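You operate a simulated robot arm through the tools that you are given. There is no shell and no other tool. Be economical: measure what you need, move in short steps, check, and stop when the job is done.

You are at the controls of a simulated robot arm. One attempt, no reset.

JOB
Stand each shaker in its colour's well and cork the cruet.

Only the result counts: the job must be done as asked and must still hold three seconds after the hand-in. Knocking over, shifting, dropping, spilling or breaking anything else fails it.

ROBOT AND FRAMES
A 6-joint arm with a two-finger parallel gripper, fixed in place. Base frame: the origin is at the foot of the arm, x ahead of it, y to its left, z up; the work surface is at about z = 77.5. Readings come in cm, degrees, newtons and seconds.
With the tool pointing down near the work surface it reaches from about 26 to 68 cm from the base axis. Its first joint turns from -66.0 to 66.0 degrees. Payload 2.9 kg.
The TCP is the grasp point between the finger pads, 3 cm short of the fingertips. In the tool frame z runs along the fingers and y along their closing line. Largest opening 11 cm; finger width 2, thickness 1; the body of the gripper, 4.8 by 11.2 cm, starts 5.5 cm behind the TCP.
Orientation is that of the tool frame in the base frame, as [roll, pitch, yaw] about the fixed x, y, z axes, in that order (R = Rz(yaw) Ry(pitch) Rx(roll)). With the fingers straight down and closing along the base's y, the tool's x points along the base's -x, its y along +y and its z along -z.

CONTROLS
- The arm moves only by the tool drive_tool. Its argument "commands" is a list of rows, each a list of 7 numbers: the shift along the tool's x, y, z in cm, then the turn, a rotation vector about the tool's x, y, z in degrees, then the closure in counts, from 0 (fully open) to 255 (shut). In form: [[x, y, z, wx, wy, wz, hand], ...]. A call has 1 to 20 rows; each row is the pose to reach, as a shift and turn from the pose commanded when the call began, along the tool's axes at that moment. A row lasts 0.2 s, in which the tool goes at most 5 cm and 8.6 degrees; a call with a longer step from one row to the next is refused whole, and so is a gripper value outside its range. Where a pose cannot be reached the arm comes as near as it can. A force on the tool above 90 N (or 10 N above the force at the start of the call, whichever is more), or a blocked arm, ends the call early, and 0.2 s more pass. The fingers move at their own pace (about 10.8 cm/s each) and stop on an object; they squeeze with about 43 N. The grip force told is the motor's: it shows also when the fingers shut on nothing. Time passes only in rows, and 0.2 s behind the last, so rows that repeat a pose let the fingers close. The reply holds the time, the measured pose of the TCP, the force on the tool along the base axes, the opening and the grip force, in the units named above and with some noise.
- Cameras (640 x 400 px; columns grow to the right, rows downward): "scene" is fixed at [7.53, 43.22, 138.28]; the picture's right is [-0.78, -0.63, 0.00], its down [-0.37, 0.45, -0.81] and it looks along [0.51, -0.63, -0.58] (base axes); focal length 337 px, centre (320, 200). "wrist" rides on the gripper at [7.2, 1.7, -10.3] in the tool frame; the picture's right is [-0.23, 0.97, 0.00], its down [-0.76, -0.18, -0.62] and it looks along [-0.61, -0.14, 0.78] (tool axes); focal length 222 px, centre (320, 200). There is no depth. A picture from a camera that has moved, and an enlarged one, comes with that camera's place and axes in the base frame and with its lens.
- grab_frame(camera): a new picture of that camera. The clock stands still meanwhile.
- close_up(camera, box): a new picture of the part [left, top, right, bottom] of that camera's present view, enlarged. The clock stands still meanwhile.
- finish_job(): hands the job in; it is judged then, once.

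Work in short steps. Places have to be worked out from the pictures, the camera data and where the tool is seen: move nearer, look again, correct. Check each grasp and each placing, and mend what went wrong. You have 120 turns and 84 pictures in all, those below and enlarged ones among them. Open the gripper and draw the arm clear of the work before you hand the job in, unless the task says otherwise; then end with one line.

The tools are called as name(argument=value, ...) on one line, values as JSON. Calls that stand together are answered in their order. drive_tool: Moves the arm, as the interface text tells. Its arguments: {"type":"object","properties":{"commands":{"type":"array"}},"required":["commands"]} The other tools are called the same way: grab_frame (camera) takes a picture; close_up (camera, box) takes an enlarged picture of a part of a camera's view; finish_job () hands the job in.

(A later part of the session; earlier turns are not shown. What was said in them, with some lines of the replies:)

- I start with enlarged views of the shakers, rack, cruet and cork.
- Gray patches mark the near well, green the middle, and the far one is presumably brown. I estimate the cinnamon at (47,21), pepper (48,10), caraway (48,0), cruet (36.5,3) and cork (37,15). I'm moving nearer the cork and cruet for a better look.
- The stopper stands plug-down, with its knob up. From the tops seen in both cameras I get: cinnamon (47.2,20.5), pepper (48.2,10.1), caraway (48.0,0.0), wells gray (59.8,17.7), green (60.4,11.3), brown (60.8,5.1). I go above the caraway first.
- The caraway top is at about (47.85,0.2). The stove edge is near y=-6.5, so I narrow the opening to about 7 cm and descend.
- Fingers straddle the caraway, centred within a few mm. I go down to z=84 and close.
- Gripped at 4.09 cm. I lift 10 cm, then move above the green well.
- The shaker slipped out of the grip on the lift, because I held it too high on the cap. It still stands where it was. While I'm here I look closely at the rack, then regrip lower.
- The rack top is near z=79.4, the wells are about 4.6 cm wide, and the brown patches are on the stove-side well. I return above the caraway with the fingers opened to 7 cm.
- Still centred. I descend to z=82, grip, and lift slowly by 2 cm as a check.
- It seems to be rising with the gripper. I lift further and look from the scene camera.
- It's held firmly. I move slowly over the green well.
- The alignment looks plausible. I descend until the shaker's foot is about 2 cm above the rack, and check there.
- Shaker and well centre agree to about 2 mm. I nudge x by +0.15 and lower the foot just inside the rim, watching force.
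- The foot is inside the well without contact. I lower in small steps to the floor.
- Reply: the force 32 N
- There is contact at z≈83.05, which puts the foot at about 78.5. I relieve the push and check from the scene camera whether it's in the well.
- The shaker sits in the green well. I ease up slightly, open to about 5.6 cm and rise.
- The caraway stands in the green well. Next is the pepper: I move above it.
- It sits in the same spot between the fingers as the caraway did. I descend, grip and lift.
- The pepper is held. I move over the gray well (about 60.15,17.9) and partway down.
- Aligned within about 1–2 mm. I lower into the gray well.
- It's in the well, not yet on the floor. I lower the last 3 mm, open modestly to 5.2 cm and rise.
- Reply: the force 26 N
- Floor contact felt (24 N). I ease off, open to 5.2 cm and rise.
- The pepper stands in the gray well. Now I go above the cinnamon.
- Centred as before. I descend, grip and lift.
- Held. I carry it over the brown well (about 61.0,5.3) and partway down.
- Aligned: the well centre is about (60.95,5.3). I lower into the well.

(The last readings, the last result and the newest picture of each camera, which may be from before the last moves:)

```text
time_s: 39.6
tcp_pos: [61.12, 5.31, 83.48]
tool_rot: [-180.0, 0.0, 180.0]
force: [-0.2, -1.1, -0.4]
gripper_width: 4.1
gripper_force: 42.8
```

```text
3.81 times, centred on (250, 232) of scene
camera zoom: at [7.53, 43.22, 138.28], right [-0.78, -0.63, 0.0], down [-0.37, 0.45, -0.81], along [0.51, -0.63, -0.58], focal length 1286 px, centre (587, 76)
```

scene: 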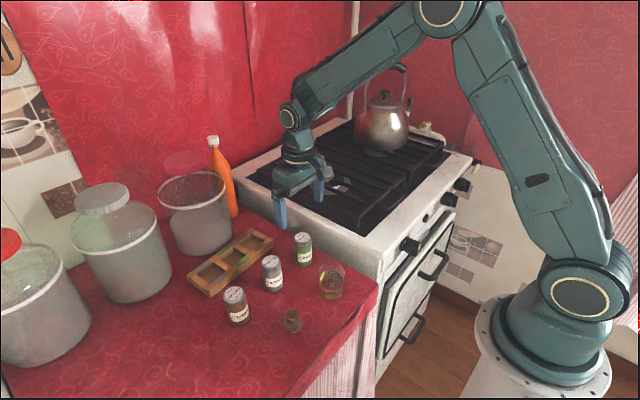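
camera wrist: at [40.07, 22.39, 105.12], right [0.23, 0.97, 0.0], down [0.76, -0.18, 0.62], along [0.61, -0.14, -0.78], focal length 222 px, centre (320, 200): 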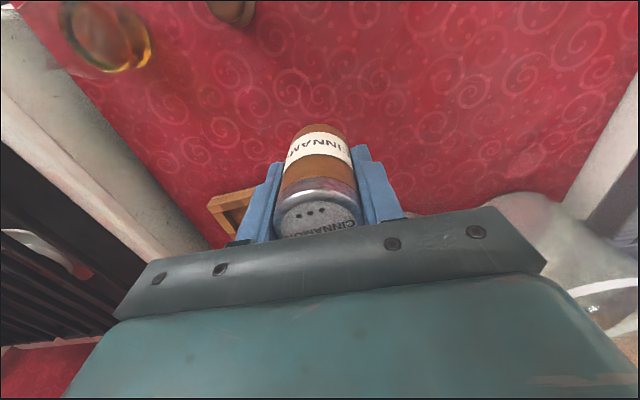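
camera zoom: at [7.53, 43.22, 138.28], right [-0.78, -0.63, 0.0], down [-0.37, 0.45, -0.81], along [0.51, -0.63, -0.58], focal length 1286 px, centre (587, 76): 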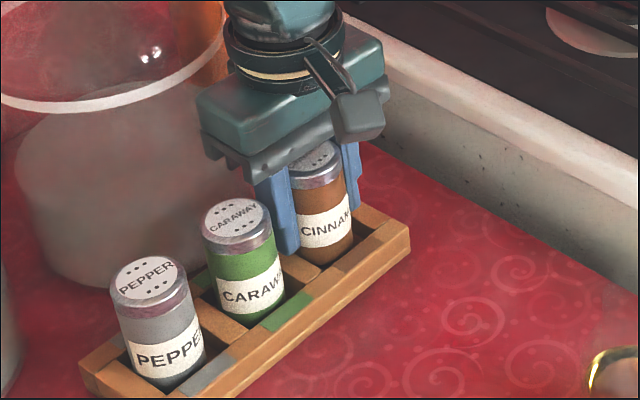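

It's entering the well cleanly. I make the last small lowering to the floor.

drive_tool(commands=[[0, 0, 0.25, 0, 0, 0, 255], [0, 0, 0.45, 0, 0, 0, 255], [0, 0, 0.6, 0, 0, 0, 255]])

```text
time_s: 40.4
tcp_pos: [61.12, 5.36, 82.93]
tool_rot: [-179.9, 0.1, -179.9]
force: [-0.7, -0.8, 2.4]
gripper_width: 4.09
gripper_force: 42.7
```

Light touch. I lower a hair more, then release to 5.2 cm and rise.

drive_tool(commands=[[0, 0, 0.1, 0, 0, 0, 255], [0, 0, 0, 0, 0, 0, 134], [0, 0, 0, 0, 0, 0, 134], [0, 0, 0, 0, 0, 0, 134], [0, 0, -1.5, 0, 0, 0, 134], [0, 0, -4, 0, 0, 0, 134], [0, 0, -7, 0, 0, 0, 134], [0, 0, -10, 0, 0, 0, 134]])

close_up(camera="scene", box=[180, 190, 360, 340])

```text
time_s: 42.2
tcp_pos: [61.13, 5.3, 92.77]
tool_rot: [-179.9, -0.1, 180.0]
force: [-0.1, 0.3, -0.2]
gripper_width: 5.23
gripper_force: 0.1
```

```text
2.67 times, centred on (270, 265) of scene
camera zoom: at [7.53, 43.22, 138.28], right [-0.78, -0.63, 0.0], down [-0.37, 0.45, -0.81], along [0.51, -0.63, -0.58], focal length 900 px, centre (453, 27)
```

zoom: 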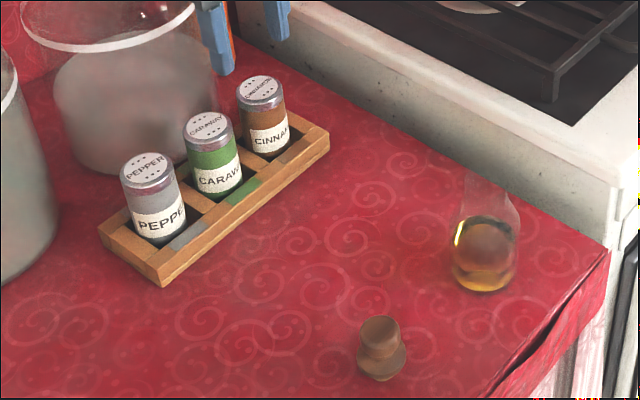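

All three shakers stand in their wells. Next is the cork: I move above about (37.2,15.3).

drive_tool(commands=[[4, 1.7, 0, 0, 0, 0, 134], [8, 3.4, 0, 0, 0, 0, 110], [12, 5, 0, 0, 0, 0, 93], [16, 6.7, 0, 0, 0, 0, 93], [20, 8.4, 0, 0, 0, 0, 93], [23.9, 10, 0, 0, 0, 0, 93], [23.9, 10, 2, 0, 0, 0, 93], [23.9, 10, 4, 0, 0, 0, 93], [23.9, 10, 4, 0, 0, 0, 93]])

grab_frame(camera="wrist")

close_up(camera="scene", box=[230, 220, 370, 345])

```text
time_s: 44.2
tcp_pos: [37.13, 15.33, 88.86]
tool_rot: [180.0, 0.0, 180.0]
force: [-0.1, -0.1, 0.4]
gripper_width: 6.99
gripper_force: 0.1
```

```text
39 pictures are left
camera wrist: at [29.92, 17.06, 99.29], right [0.23, 0.97, 0.0], down [0.76, -0.18, 0.62], along [0.61, -0.14, -0.78], focal length 222 px, centre (320, 200)
```

wrist: 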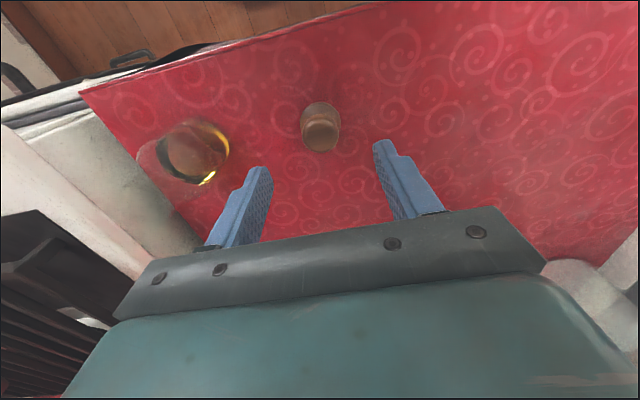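

```text
3.20 times, centred on (300, 282) of scene
camera zoom: at [7.53, 43.22, 138.28], right [-0.78, -0.63, 0.0], down [-0.37, 0.45, -0.81], along [0.51, -0.63, -0.58], focal length 1080 px, centre (384, -64)
```

zoom: 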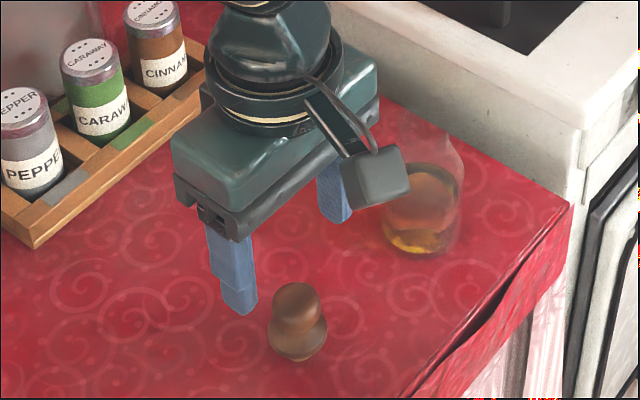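

Crossing the two views puts the cork's knob top at z≈83 and its axis near (36.4,15.6). I shift there and look closer.

drive_tool(commands=[[0.7, 0.25, 0.5, 0, 0, 0, 93], [0.7, 0.25, 1.5, 0, 0, 0, 93], [0.7, 0.25, 1.5, 0, 0, 0, 93]])

close_up(camera="wrist", box=[200, 90, 440, 240])

close_up(camera="scene", box=[265, 275, 345, 345])

```text
time_s: 45.0
tcp_pos: [36.37, 15.54, 87.3]
tool_rot: [-180.0, 0.1, 180.0]
force: [-0.4, 0.4, 0.4]
gripper_width: 7.01
gripper_force: 0.0
```

```text
2.67 times, centred on (320, 165) of wrist
camera zoom: at [29.18, 17.25, 97.63], right [0.23, 0.97, 0.0], down [0.76, -0.18, 0.62], along [0.61, -0.14, -0.78], focal length 592 px, centre (320, 293)
```

zoom: 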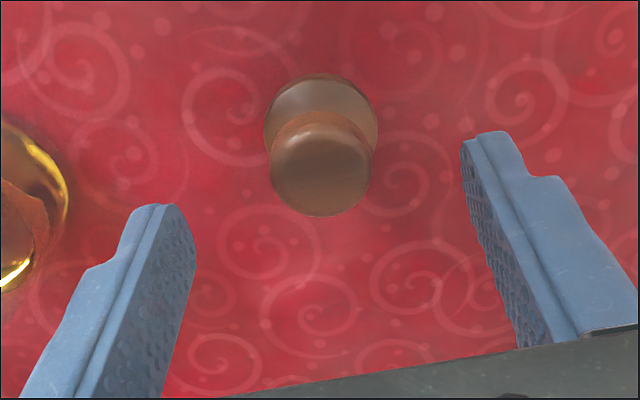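

```text
5.71 times, centred on (305, 310) of scene
camera zoom: at [7.53, 43.22, 138.28], right [-0.78, -0.63, 0.0], down [-0.37, 0.45, -0.81], along [0.51, -0.63, -0.58], focal length 1928 px, centre (406, -429)
```

zoom: 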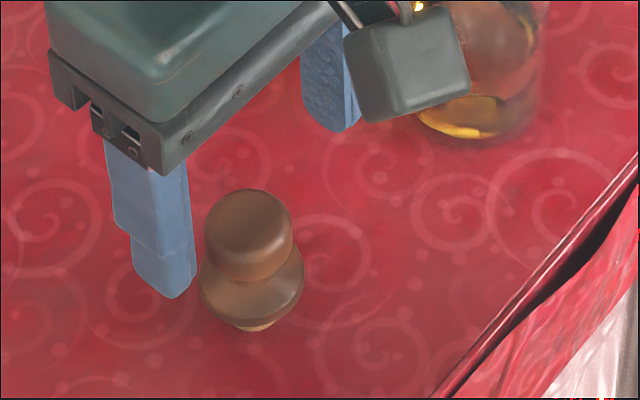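

The knob spans about z=81.2–83.4 above a wider flange near 80.5, axis about (36.3,15.65). I descend to z=84.2, so the tips stay just above the flange, and close on the knob.

drive_tool(commands=[[0.05, 0.1, 1.5, 0, 0, 0, 93], [0.05, 0.1, 2.6, 0, 0, 0, 93], [0.05, 0.1, 3.1, 0, 0, 0, 93], [0.05, 0.1, 3.1, 0, 0, 0, 150]])

close_up(camera="wrist", box=[200, 90, 440, 240])

close_up(camera="scene", box=[265, 275, 345, 345])

```text
time_s: 46.0
tcp_pos: [36.41, 15.71, 84.2]
tool_rot: [180.0, 0.1, 180.0]
force: [0.5, 0.3, 0.6]
gripper_width: 4.51
gripper_force: 0.1
```

```text
2.67 times, centred on (320, 165) of wrist
camera zoom: at [29.07, 17.37, 94.51], right [0.23, 0.97, 0.0], down [0.76, -0.18, 0.62], along [0.61, -0.14, -0.78], focal length 592 px, centre (320, 293)
```

zoom: 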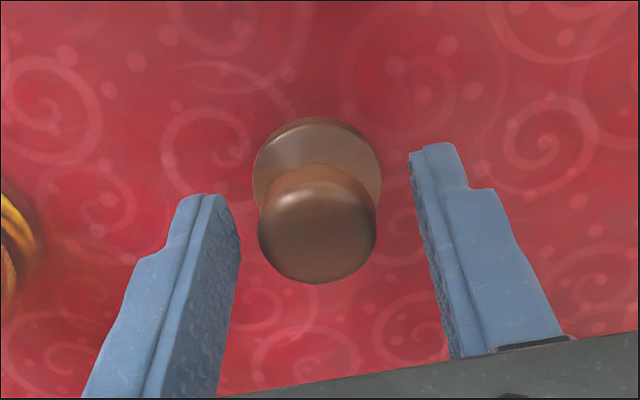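

```text
5.71 times, centred on (305, 310) of scene
camera zoom: at [7.53, 43.22, 138.28], right [-0.78, -0.63, 0.0], down [-0.37, 0.45, -0.81], along [0.51, -0.63, -0.58], focal length 1928 px, centre (406, -429)
```

zoom: 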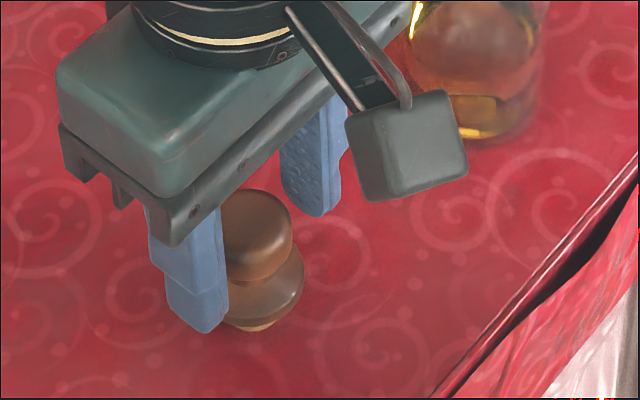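

Laterally centred, but the cork lies about 0.4 cm nearer the base in x. I shift and close on the knob.

drive_tool(commands=[[0.4, 0, 0, 0, 0, 0, 150], [0.4, 0, 0, 0, 0, 0, 150], [0.4, 0, 0, 0, 0, 0, 200], [0.4, 0, 0, 0, 0, 0, 255], [0.4, 0, 0, 0, 0, 0, 255], [0.4, 0, 0, 0, 0, 0, 255]])

close_up(camera="wrist", box=[200, 90, 440, 240])

```text
time_s: 47.4
tcp_pos: [35.96, 15.63, 84.14]
tool_rot: [179.9, 0.0, -179.9]
force: [-0.6, 0.3, 0.2]
gripper_width: 2.43
gripper_force: 43.1
```

```text
2.67 times, centred on (320, 165) of wrist
camera zoom: at [28.7, 17.37, 94.56], right [0.23, 0.97, 0.0], down [0.76, -0.18, 0.62], along [0.61, -0.14, -0.78], focal length 592 px, centre (320, 293)
```

zoom: 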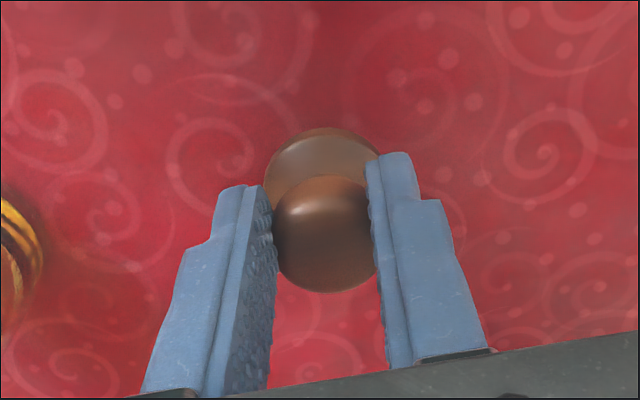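

The knob is gripped (2.43 cm). I lift slowly and check.

drive_tool(commands=[[0, 0, -0.4, 0, 0, 0, 255], [0, 0, -1, 0, 0, 0, 255], [0, 0, -2, 0, 0, 0, 255], [0, 0, -3.5, 0, 0, 0, 255], [0, 0, -5, 0, 0, 0, 255], [0, 0, -7, 0, 0, 0, 255], [0, 0, -9, 0, 0, 0, 255], [0, 0, -11, 0, 0, 0, 255], [0, 0, -11, 0, 0, 0, 255]])

grab_frame(camera="wrist")

close_up(camera="scene", box=[260, 205, 360, 315])

```text
time_s: 49.4
tcp_pos: [35.97, 15.57, 95.33]
tool_rot: [-180.0, -0.1, -179.9]
force: [-0.4, -0.4, -0.4]
gripper_width: 2.45
gripper_force: 43.0
```

```text
32 pictures are left
camera wrist: at [28.71, 17.37, 105.6], right [0.23, 0.97, 0.0], down [0.76, -0.18, 0.62], along [0.61, -0.14, -0.78], focal length 222 px, centre (320, 200)
```

wrist: 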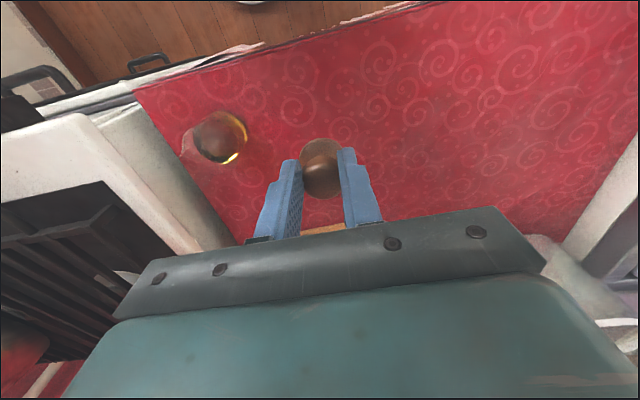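

```text
3.64 times, centred on (310, 260) of scene
camera zoom: at [7.53, 43.22, 138.28], right [-0.78, -0.63, 0.0], down [-0.37, 0.45, -0.81], along [0.51, -0.63, -0.58], focal length 1227 px, centre (356, -18)
```

zoom: 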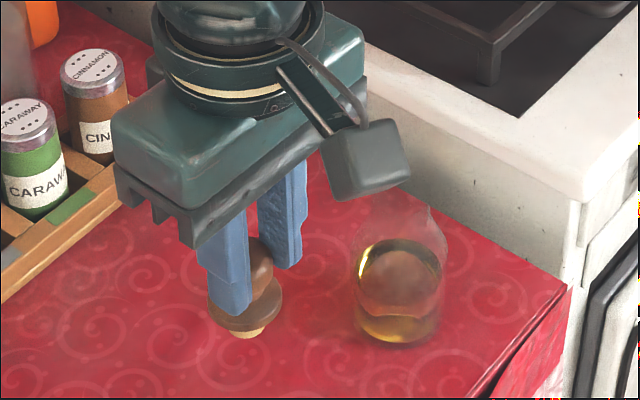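

The cork is held upright. Now I look closely at the cruet's mouth from both cameras.

close_up(camera="wrist", box=[160, 90, 280, 180])

close_up(camera="scene", box=[310, 245, 355, 305])

```text
4.44 times, centred on (220, 135) of wrist
camera zoom: at [28.71, 17.37, 105.6], right [0.23, 0.97, 0.0], down [0.76, -0.18, 0.62], along [0.61, -0.14, -0.78], focal length 987 px, centre (764, 489)
```

zoom: 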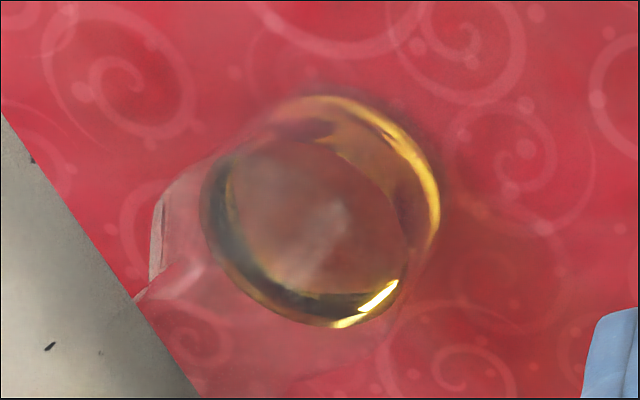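

```text
6.67 times, centred on (332, 275) of scene
camera zoom: at [7.53, 43.22, 138.28], right [-0.78, -0.63, 0.0], down [-0.37, 0.45, -0.81], along [0.51, -0.63, -0.58], focal length 2250 px, centre (237, -300)
```

zoom: 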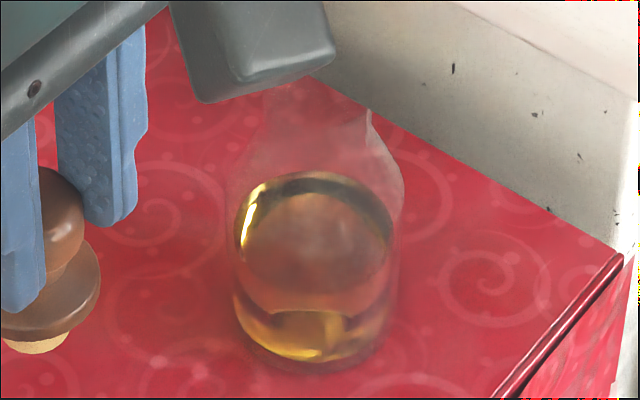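

The glass is nearly invisible at a slant. I place the wrist camera straight above the cruet so the mouth rings show concentric.

drive_tool(commands=[[0, 0, -2, 0, 0, 0, 255], [0, 0, -4, 0, 0, 0, 255], [-1.5, -3, -4.5, 0, 0, 0, 255], [-3, -6, -4.5, 0, 0, 0, 255], [-4.5, -9, -4.5, 0, 0, 0, 255], [-6, -12, -4.5, 0, 0, 0, 255], [-7, -14, -4.5, 0, 0, 0, 255], [-7, -14, -4.5, 0, 0, 0, 255]])

close_up(camera="wrist", box=[240, 0, 400, 100])

```text
time_s: 51.2
tcp_pos: [43.18, 1.54, 100.1]
tool_rot: [180.0, 0.0, 179.9]
force: [-0.8, -0.6, -0.1]
gripper_width: 2.43
gripper_force: 42.8
```

```text
4.00 times, centred on (320, 50) of wrist
camera zoom: at [35.89, 3.32, 110.4], right [0.23, 0.97, 0.0], down [0.76, -0.18, 0.62], along [0.61, -0.14, -0.78], focal length 888 px, centre (320, 800)
```

zoom: 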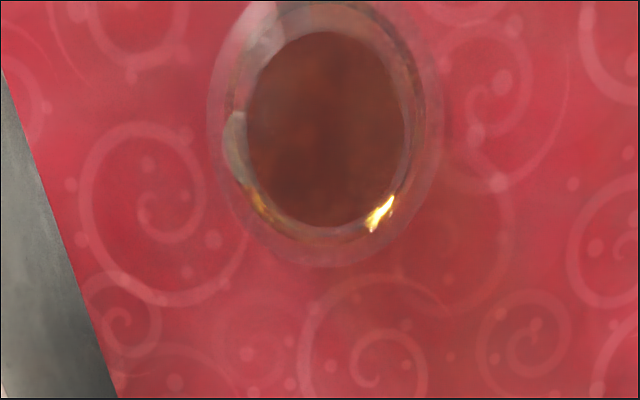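

From above, the cruet axis is at about (36.65,3.38), with its mouth around z≈88. I move the cork over it with the plug about 2 cm above the mouth, and check.

drive_tool(commands=[[1.5, 0.4, 0, 0, 0, 0, 255], [3.2, 0.9, 0, 0, 0, 0, 255], [5, 1.4, 0.8, 0, 0, 0, 255], [6.5, 1.79, 1.6, 0, 0, 0, 255], [6.5, 1.79, 2.2, 0, 0, 0, 255], [6.5, 1.79, 2.2, 0, 0, 0, 255], [6.5, 1.79, 2.2, 0, 0, 0, 255]])

close_up(camera="wrist", box=[220, 80, 420, 230])

close_up(camera="scene", box=[285, 190, 385, 310])

```text
time_s: 52.8
tcp_pos: [36.46, 3.57, 97.58]
tool_rot: [-180.0, 0.0, -180.0]
force: [0.1, -0.3, -0.1]
gripper_width: 2.45
gripper_force: 42.8
```

```text
2.67 times, centred on (320, 155) of wrist
camera zoom: at [29.21, 5.24, 107.98], right [0.23, 0.97, 0.0], down [0.76, -0.18, 0.62], along [0.61, -0.14, -0.78], focal length 592 px, centre (320, 320)
```

zoom: 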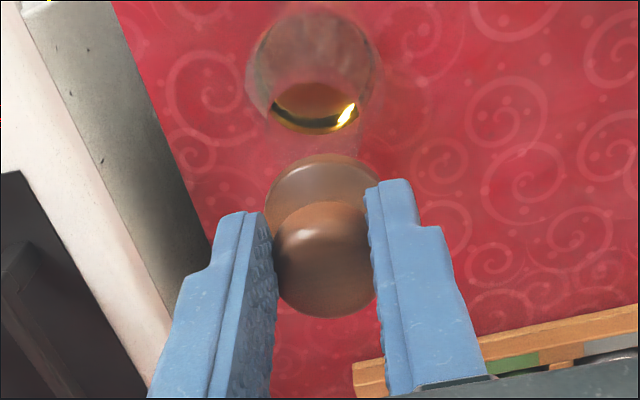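

```text
3.33 times, centred on (335, 250) of scene
camera zoom: at [7.53, 43.22, 138.28], right [-0.78, -0.63, 0.0], down [-0.37, 0.45, -0.81], along [0.51, -0.63, -0.58], focal length 1125 px, centre (270, 33)
```

zoom: 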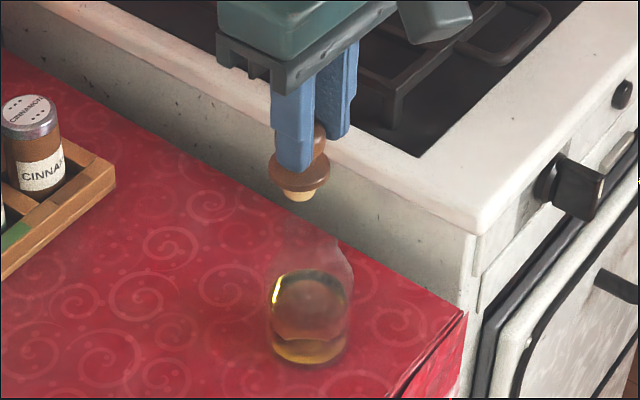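

In the scene view the plug sits left of the neck axis, and in the wrist view the cruet is slightly right-hand (−y). The cork appears to need about −0.4 in x and −0.3 in y. I correct and re-measure with tight zooms.

drive_tool(commands=[[0.2, -0.15, 0, 0, 0, 0, 255], [0.4, -0.3, 0, 0, 0, 0, 255], [0.4, -0.3, 0, 0, 0, 0, 255]])

close_up(camera="scene", box=[305, 225, 365, 305])

close_up(camera="wrist", box=[270, 70, 370, 210])

```text
time_s: 53.6
tcp_pos: [36.07, 3.12, 97.56]
tool_rot: [179.9, 0.0, -180.0]
force: [-0.1, -0.4, 0.5]
gripper_width: 2.43
gripper_force: 43.1
```

```text
5.00 times, centred on (335, 265) of scene
camera zoom: at [7.53, 43.22, 138.28], right [-0.78, -0.63, 0.0], down [-0.37, 0.45, -0.81], along [0.51, -0.63, -0.58], focal length 1687 px, centre (245, -125)
```

zoom: 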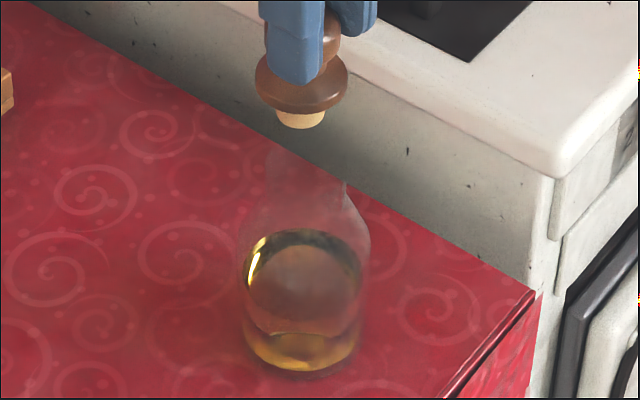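

```text
2.86 times, centred on (320, 140) of wrist
camera zoom: at [28.83, 4.92, 107.91], right [0.23, 0.97, 0.0], down [0.76, -0.18, 0.62], along [0.61, -0.14, -0.78], focal length 635 px, centre (320, 371)
```

zoom: 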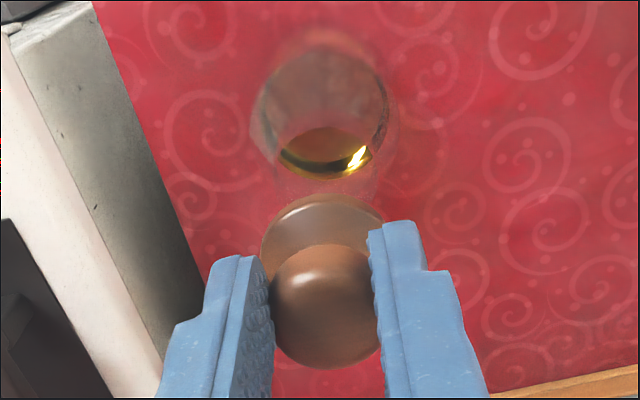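

The y alignment is now good. The scene view still shows the cork 0.3 cm off along its right axis, so I shift x −0.42, y +0.1 and lower 1.8 cm.

drive_tool(commands=[[0.2, 0.05, 0, 0, 0, 0, 255], [0.42, 0.1, 0, 0, 0, 0, 255], [0.42, 0.1, 0.9, 0, 0, 0, 255], [0.42, 0.1, 1.8, 0, 0, 0, 255], [0.42, 0.1, 1.8, 0, 0, 0, 255]])

close_up(camera="scene", box=[305, 225, 365, 305])

close_up(camera="wrist", box=[270, 70, 370, 210])

```text
time_s: 54.8
tcp_pos: [35.71, 3.15, 95.84]
tool_rot: [179.9, 0.0, -180.0]
force: [0.7, -0.1, -0.1]
gripper_width: 2.43
gripper_force: 42.9
```

```text
5.00 times, centred on (335, 265) of scene
camera zoom: at [7.53, 43.22, 138.28], right [-0.78, -0.63, 0.0], down [-0.37, 0.45, -0.81], along [0.51, -0.63, -0.58], focal length 1687 px, centre (245, -125)
```

zoom: 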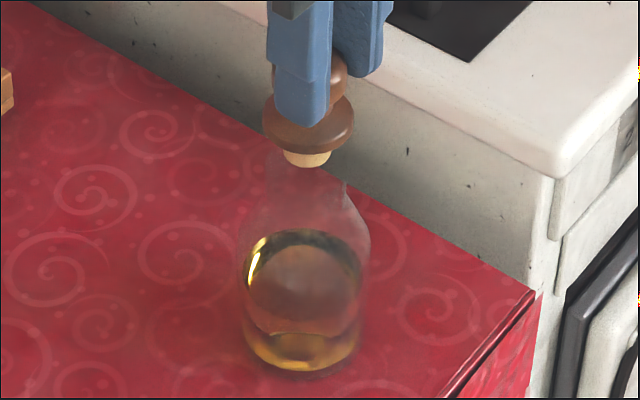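

```text
2.86 times, centred on (320, 140) of wrist
camera zoom: at [28.39, 4.98, 106.07], right [0.23, 0.97, 0.0], down [0.76, -0.18, 0.62], along [0.61, -0.14, -0.78], focal length 635 px, centre (320, 371)
```

zoom: 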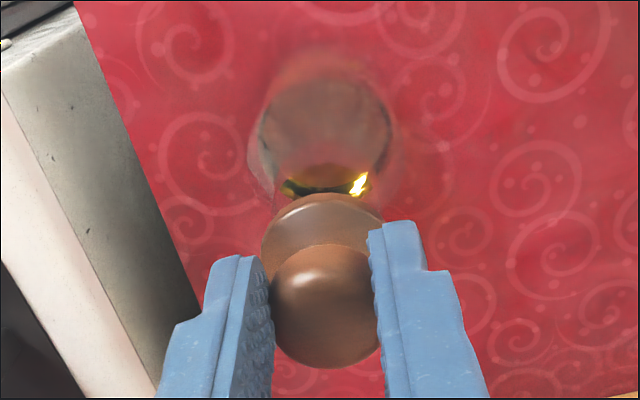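

The cork and neck axes now coincide in both views. I lower slowly in small steps, watching force.

drive_tool(commands=[[0, 0, 0.3, 0, 0, 0, 255], [0, 0, 0.6, 0, 0, 0, 255], [0, 0, 0.9, 0, 0, 0, 255], [0, 0, 1.2, 0, 0, 0, 255], [0, 0, 1.2, 0, 0, 0, 255]])

close_up(camera="scene", box=[315, 235, 355, 285])

```text
time_s: 56.0
tcp_pos: [35.57, 3.33, 94.52]
tool_rot: [180.0, 0.1, 180.0]
force: [0.8, -0.3, 0.4]
gripper_width: 2.44
gripper_force: 43.2
```

```text
8.00 times, centred on (335, 260) of scene
camera zoom: at [7.53, 43.22, 138.28], right [-0.78, -0.63, 0.0], down [-0.37, 0.45, -0.81], along [0.51, -0.63, -0.58], focal length 2700 px, centre (200, -280)
```

zoom: 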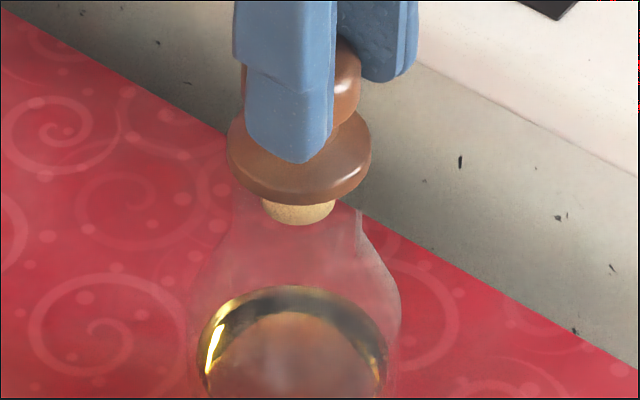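

No contact yet and it is centred on the neck (299 vs 298 px). I continue down in 3 mm steps.

drive_tool(commands=[[0, 0, 0.25, 0, 0, 0, 255], [0, 0, 0.5, 0, 0, 0, 255], [0, 0, 0.75, 0, 0, 0, 255], [0, 0, 0.75, 0, 0, 0, 255]])

close_up(camera="scene", box=[315, 235, 355, 285])

```text
time_s: 57.0
tcp_pos: [35.8, 3.18, 93.61]
tool_rot: [180.0, -0.1, -180.0]
force: [-0.2, -0.3, 1.0]
gripper_width: 2.62
gripper_force: 42.9
```

```text
8.00 times, centred on (335, 260) of scene
camera zoom: at [7.53, 43.22, 138.28], right [-0.78, -0.63, 0.0], down [-0.37, 0.45, -0.81], along [0.51, -0.63, -0.58], focal length 2700 px, centre (200, -280)
```

zoom: 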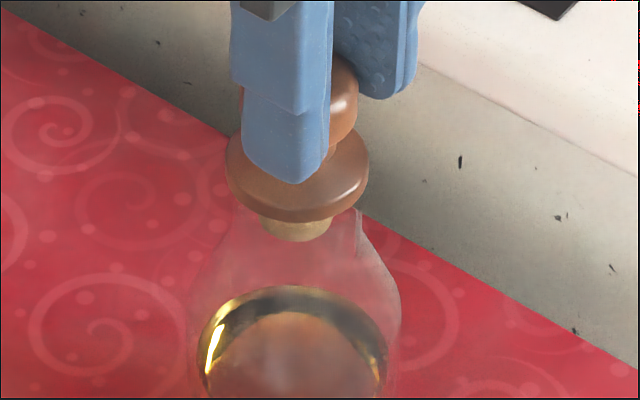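

The fingers have slid slightly on the knob (width 2.62), and the plug looks tinted through the glass, so the flange is probably seated. I press 2 mm more to confirm via force.

drive_tool(commands=[[0, 0, 0.1, 0, 0, 0, 255], [0, 0, 0.2, 0, 0, 0, 255]])

close_up(camera="scene", box=[315, 235, 355, 285])

close_up(camera="wrist", box=[250, 80, 390, 220])

```text
time_s: 57.6
tcp_pos: [35.73, 3.36, 93.47]
tool_rot: [-180.0, 0.0, -180.0]
force: [-0.5, 0.0, 0.5]
gripper_width: 2.64
gripper_force: 42.9
```

```text
8.00 times, centred on (335, 260) of scene
camera zoom: at [7.53, 43.22, 138.28], right [-0.78, -0.63, 0.0], down [-0.37, 0.45, -0.81], along [0.51, -0.63, -0.58], focal length 2700 px, centre (200, -280)
```

zoom: 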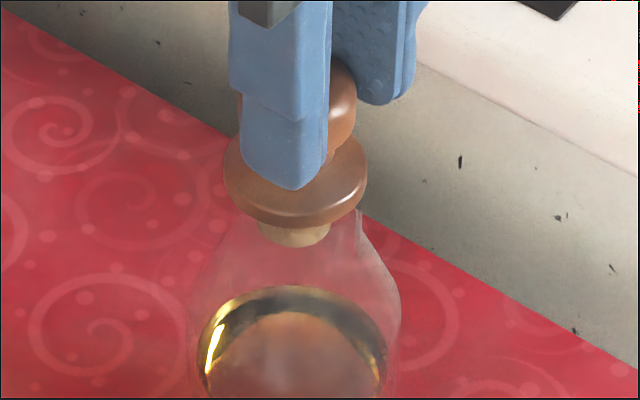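

```text
2.86 times, centred on (320, 150) of wrist
camera zoom: at [28.47, 5.02, 103.91], right [0.23, 0.97, 0.0], down [0.76, -0.18, 0.62], along [0.61, -0.14, -0.78], focal length 635 px, centre (320, 343)
```

zoom: 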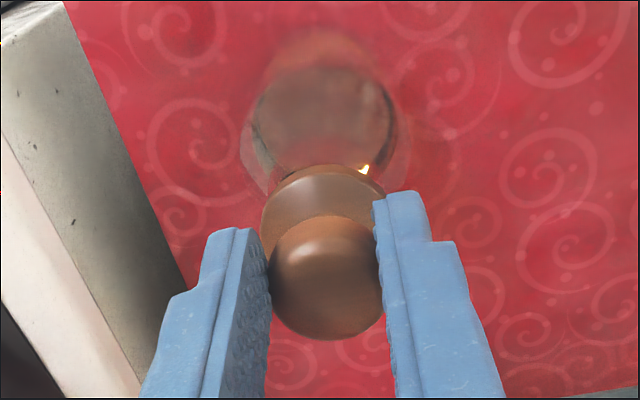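

Still moving freely with about 0 N, and the plug is visible through the glass. I keep lowering in 2 mm steps.

drive_tool(commands=[[0, 0, 0.2, 0, 0, 0, 255], [0, 0, 0.4, 0, 0, 0, 255], [0, 0, 0.6, 0, 0, 0, 255], [0, 0, 0.6, 0, 0, 0, 255]])

close_up(camera="scene", box=[315, 235, 355, 285])

```text
time_s: 58.6
tcp_pos: [35.83, 3.23, 93.13]
tool_rot: [-179.9, 0.2, -179.9]
force: [-6.2, -0.6, 38.3]
gripper_width: 2.64
gripper_force: 42.5
```

```text
8.00 times, centred on (335, 260) of scene
camera zoom: at [7.47, 43.21, 138.28], right [-0.78, -0.63, 0.0], down [-0.37, 0.45, -0.81], along [0.51, -0.63, -0.58], focal length 2700 px, centre (200, -280)
```

zoom: 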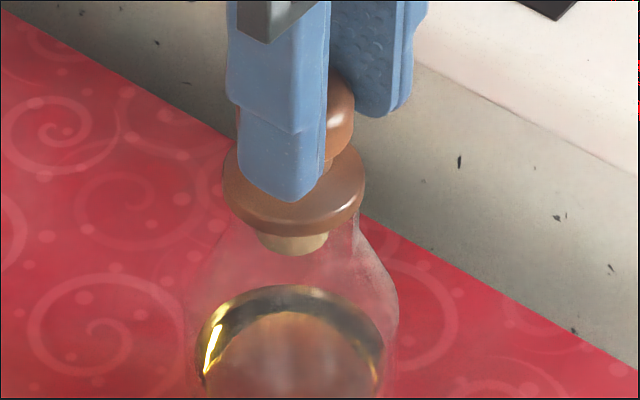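

38 N now, with the flange bottom level with the rim (≈88.6), so it is seated. I ease the push, open the fingers and check before rising.

drive_tool(commands=[[0, 0, -0.2, 0, 0, 0, 255], [0, 0, -0.35, 0, 0, 0, 255], [0, 0, -0.35, 0, 0, 0, 150], [0, 0, -0.35, 0, 0, 0, 150], [0, 0, -0.35, 0, 0, 0, 150]])

close_up(camera="scene", box=[315, 235, 355, 285])

close_up(camera="wrist", box=[250, 80, 390, 220])

```text
time_s: 59.8
tcp_pos: [35.73, 3.28, 93.2]
tool_rot: [-179.9, 0.0, -180.0]
force: [-0.1, 0.2, -0.3]
gripper_width: 4.51
gripper_force: 0.0
```

```text
8.00 times, centred on (335, 260) of scene
camera zoom: at [7.53, 43.22, 138.28], right [-0.78, -0.63, 0.0], down [-0.37, 0.45, -0.81], along [0.51, -0.63, -0.58], focal length 2700 px, centre (200, -280)
```

zoom: 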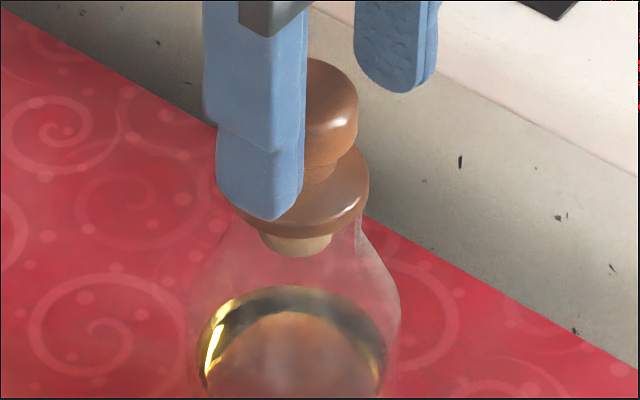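

```text
2.86 times, centred on (320, 150) of wrist
camera zoom: at [28.46, 5.02, 103.65], right [0.23, 0.97, 0.0], down [0.76, -0.18, 0.62], along [0.61, -0.14, -0.78], focal length 635 px, centre (320, 343)
```

zoom: 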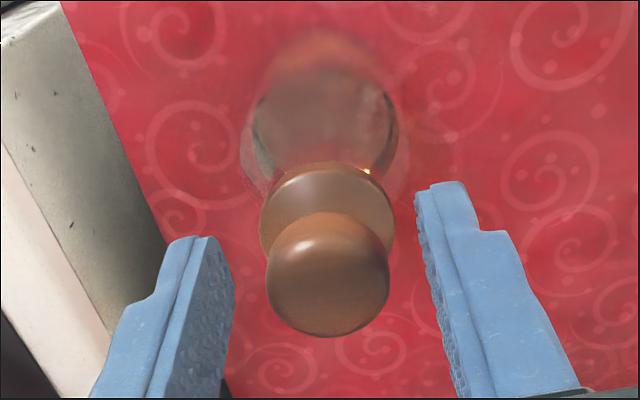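

The cork stays upright and centred after release. I rise clear and back off.

drive_tool(commands=[[0, 0, -0.35, 0, 0, 0, 110], [0, 0, -1.5, 0, 0, 0, 110], [0, 0, -4, 0, 0, 0, 110], [0, 0, -8, 0, 0, 0, 110], [0, 0, -12, 0, 0, 0, 60], [0, 0, -16, 0, 0, 0, 0], [-3, 1, -19, 0, 0, 0, 0], [-6, 1, -20, 0, 0, 0, 0], [-6, 1, -20, 0, 0, 0, 0]])

close_up(camera="scene", box=[305, 215, 365, 305])

grab_frame(camera="scene")

grab_frame(camera="wrist")

```text
time_s: 61.8
tcp_pos: [41.84, 4.31, 113.25]
tool_rot: [180.0, 0.0, -180.0]
force: [0.5, 0.1, -0.1]
gripper_width: 11.01
gripper_force: 0.1
```

```text
4.44 times, centred on (335, 260) of scene
camera zoom: at [7.53, 43.22, 138.28], right [-0.78, -0.63, 0.0], down [-0.37, 0.45, -0.81], along [0.51, -0.63, -0.58], focal length 1500 px, centre (253, -67)
```

zoom: 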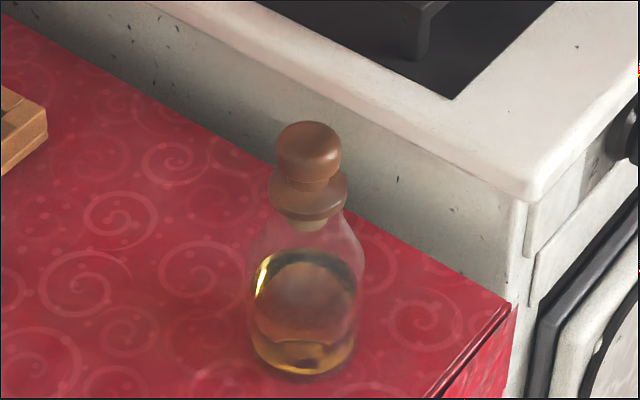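

```text
13 pictures are left
```

scene: 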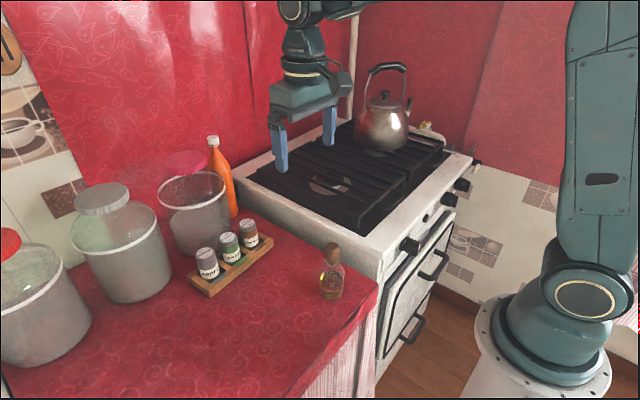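

```text
12 pictures are left
camera wrist: at [34.56, 6.17, 123.59], right [0.23, 0.97, 0.0], down [0.76, -0.18, 0.62], along [0.61, -0.14, -0.78], focal length 222 px, centre (320, 200)
```

wrist: 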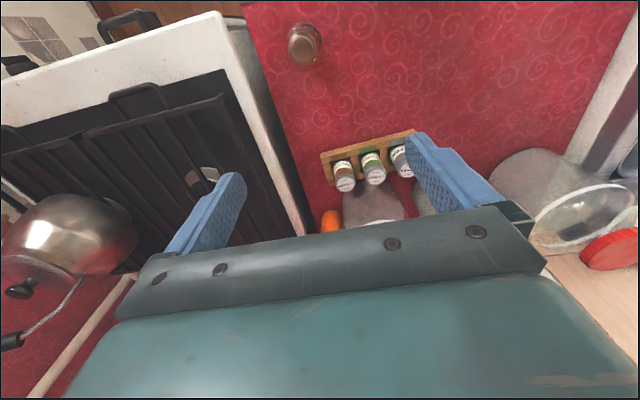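

The cruet is corked and the cork stands upright. One close look at the rack and the cork from the wrist before handing in.

close_up(camera="scene", box=[180, 210, 280, 305])

close_up(camera="wrist", box=[270, 10, 340, 80])

```text
4.21 times, centred on (230, 258) of scene
camera zoom: at [7.53, 43.22, 138.28], right [-0.78, -0.63, 0.0], down [-0.37, 0.45, -0.81], along [0.51, -0.63, -0.58], focal length 1421 px, centre (699, -42)
```

zoom: 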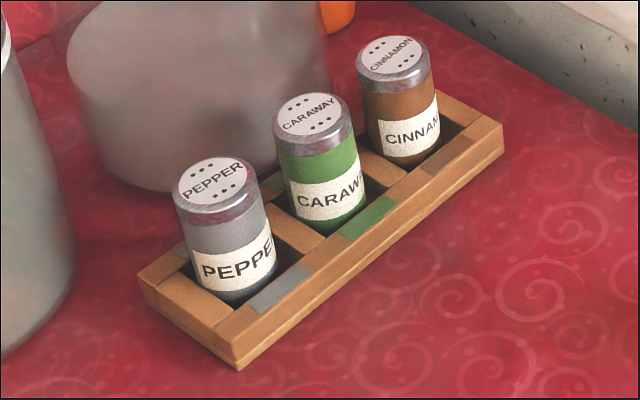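

```text
5.71 times, centred on (305, 45) of wrist
camera zoom: at [34.56, 6.17, 123.59], right [0.23, 0.97, 0.0], down [0.76, -0.18, 0.62], along [0.61, -0.14, -0.78], focal length 1269 px, centre (406, 1086)
```

zoom: 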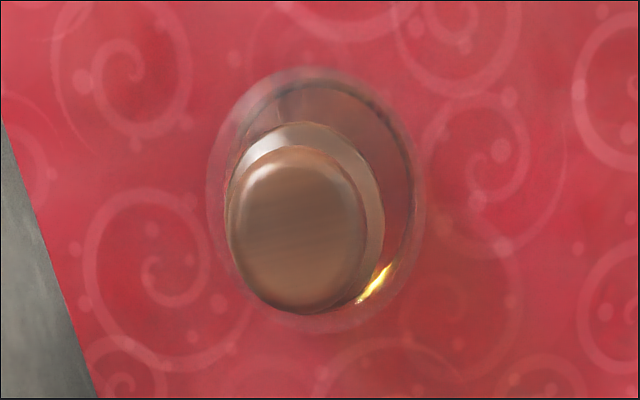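

The rack, all three shakers and the cork check out as placed: colours match, everything is upright, and the cork is centred. The arm is clear and the gripper open, so I hand in.

finish_job()

```text
The job is handed in.
```

The job is handed in: pepper stands in the gray well, caraway in the green and cinnamon in the brown, and the cork is seated in the cruet. Setting the shakers down may have nudged the rack by about 2 mm. The gripper was open and the arm clear at hand-in.
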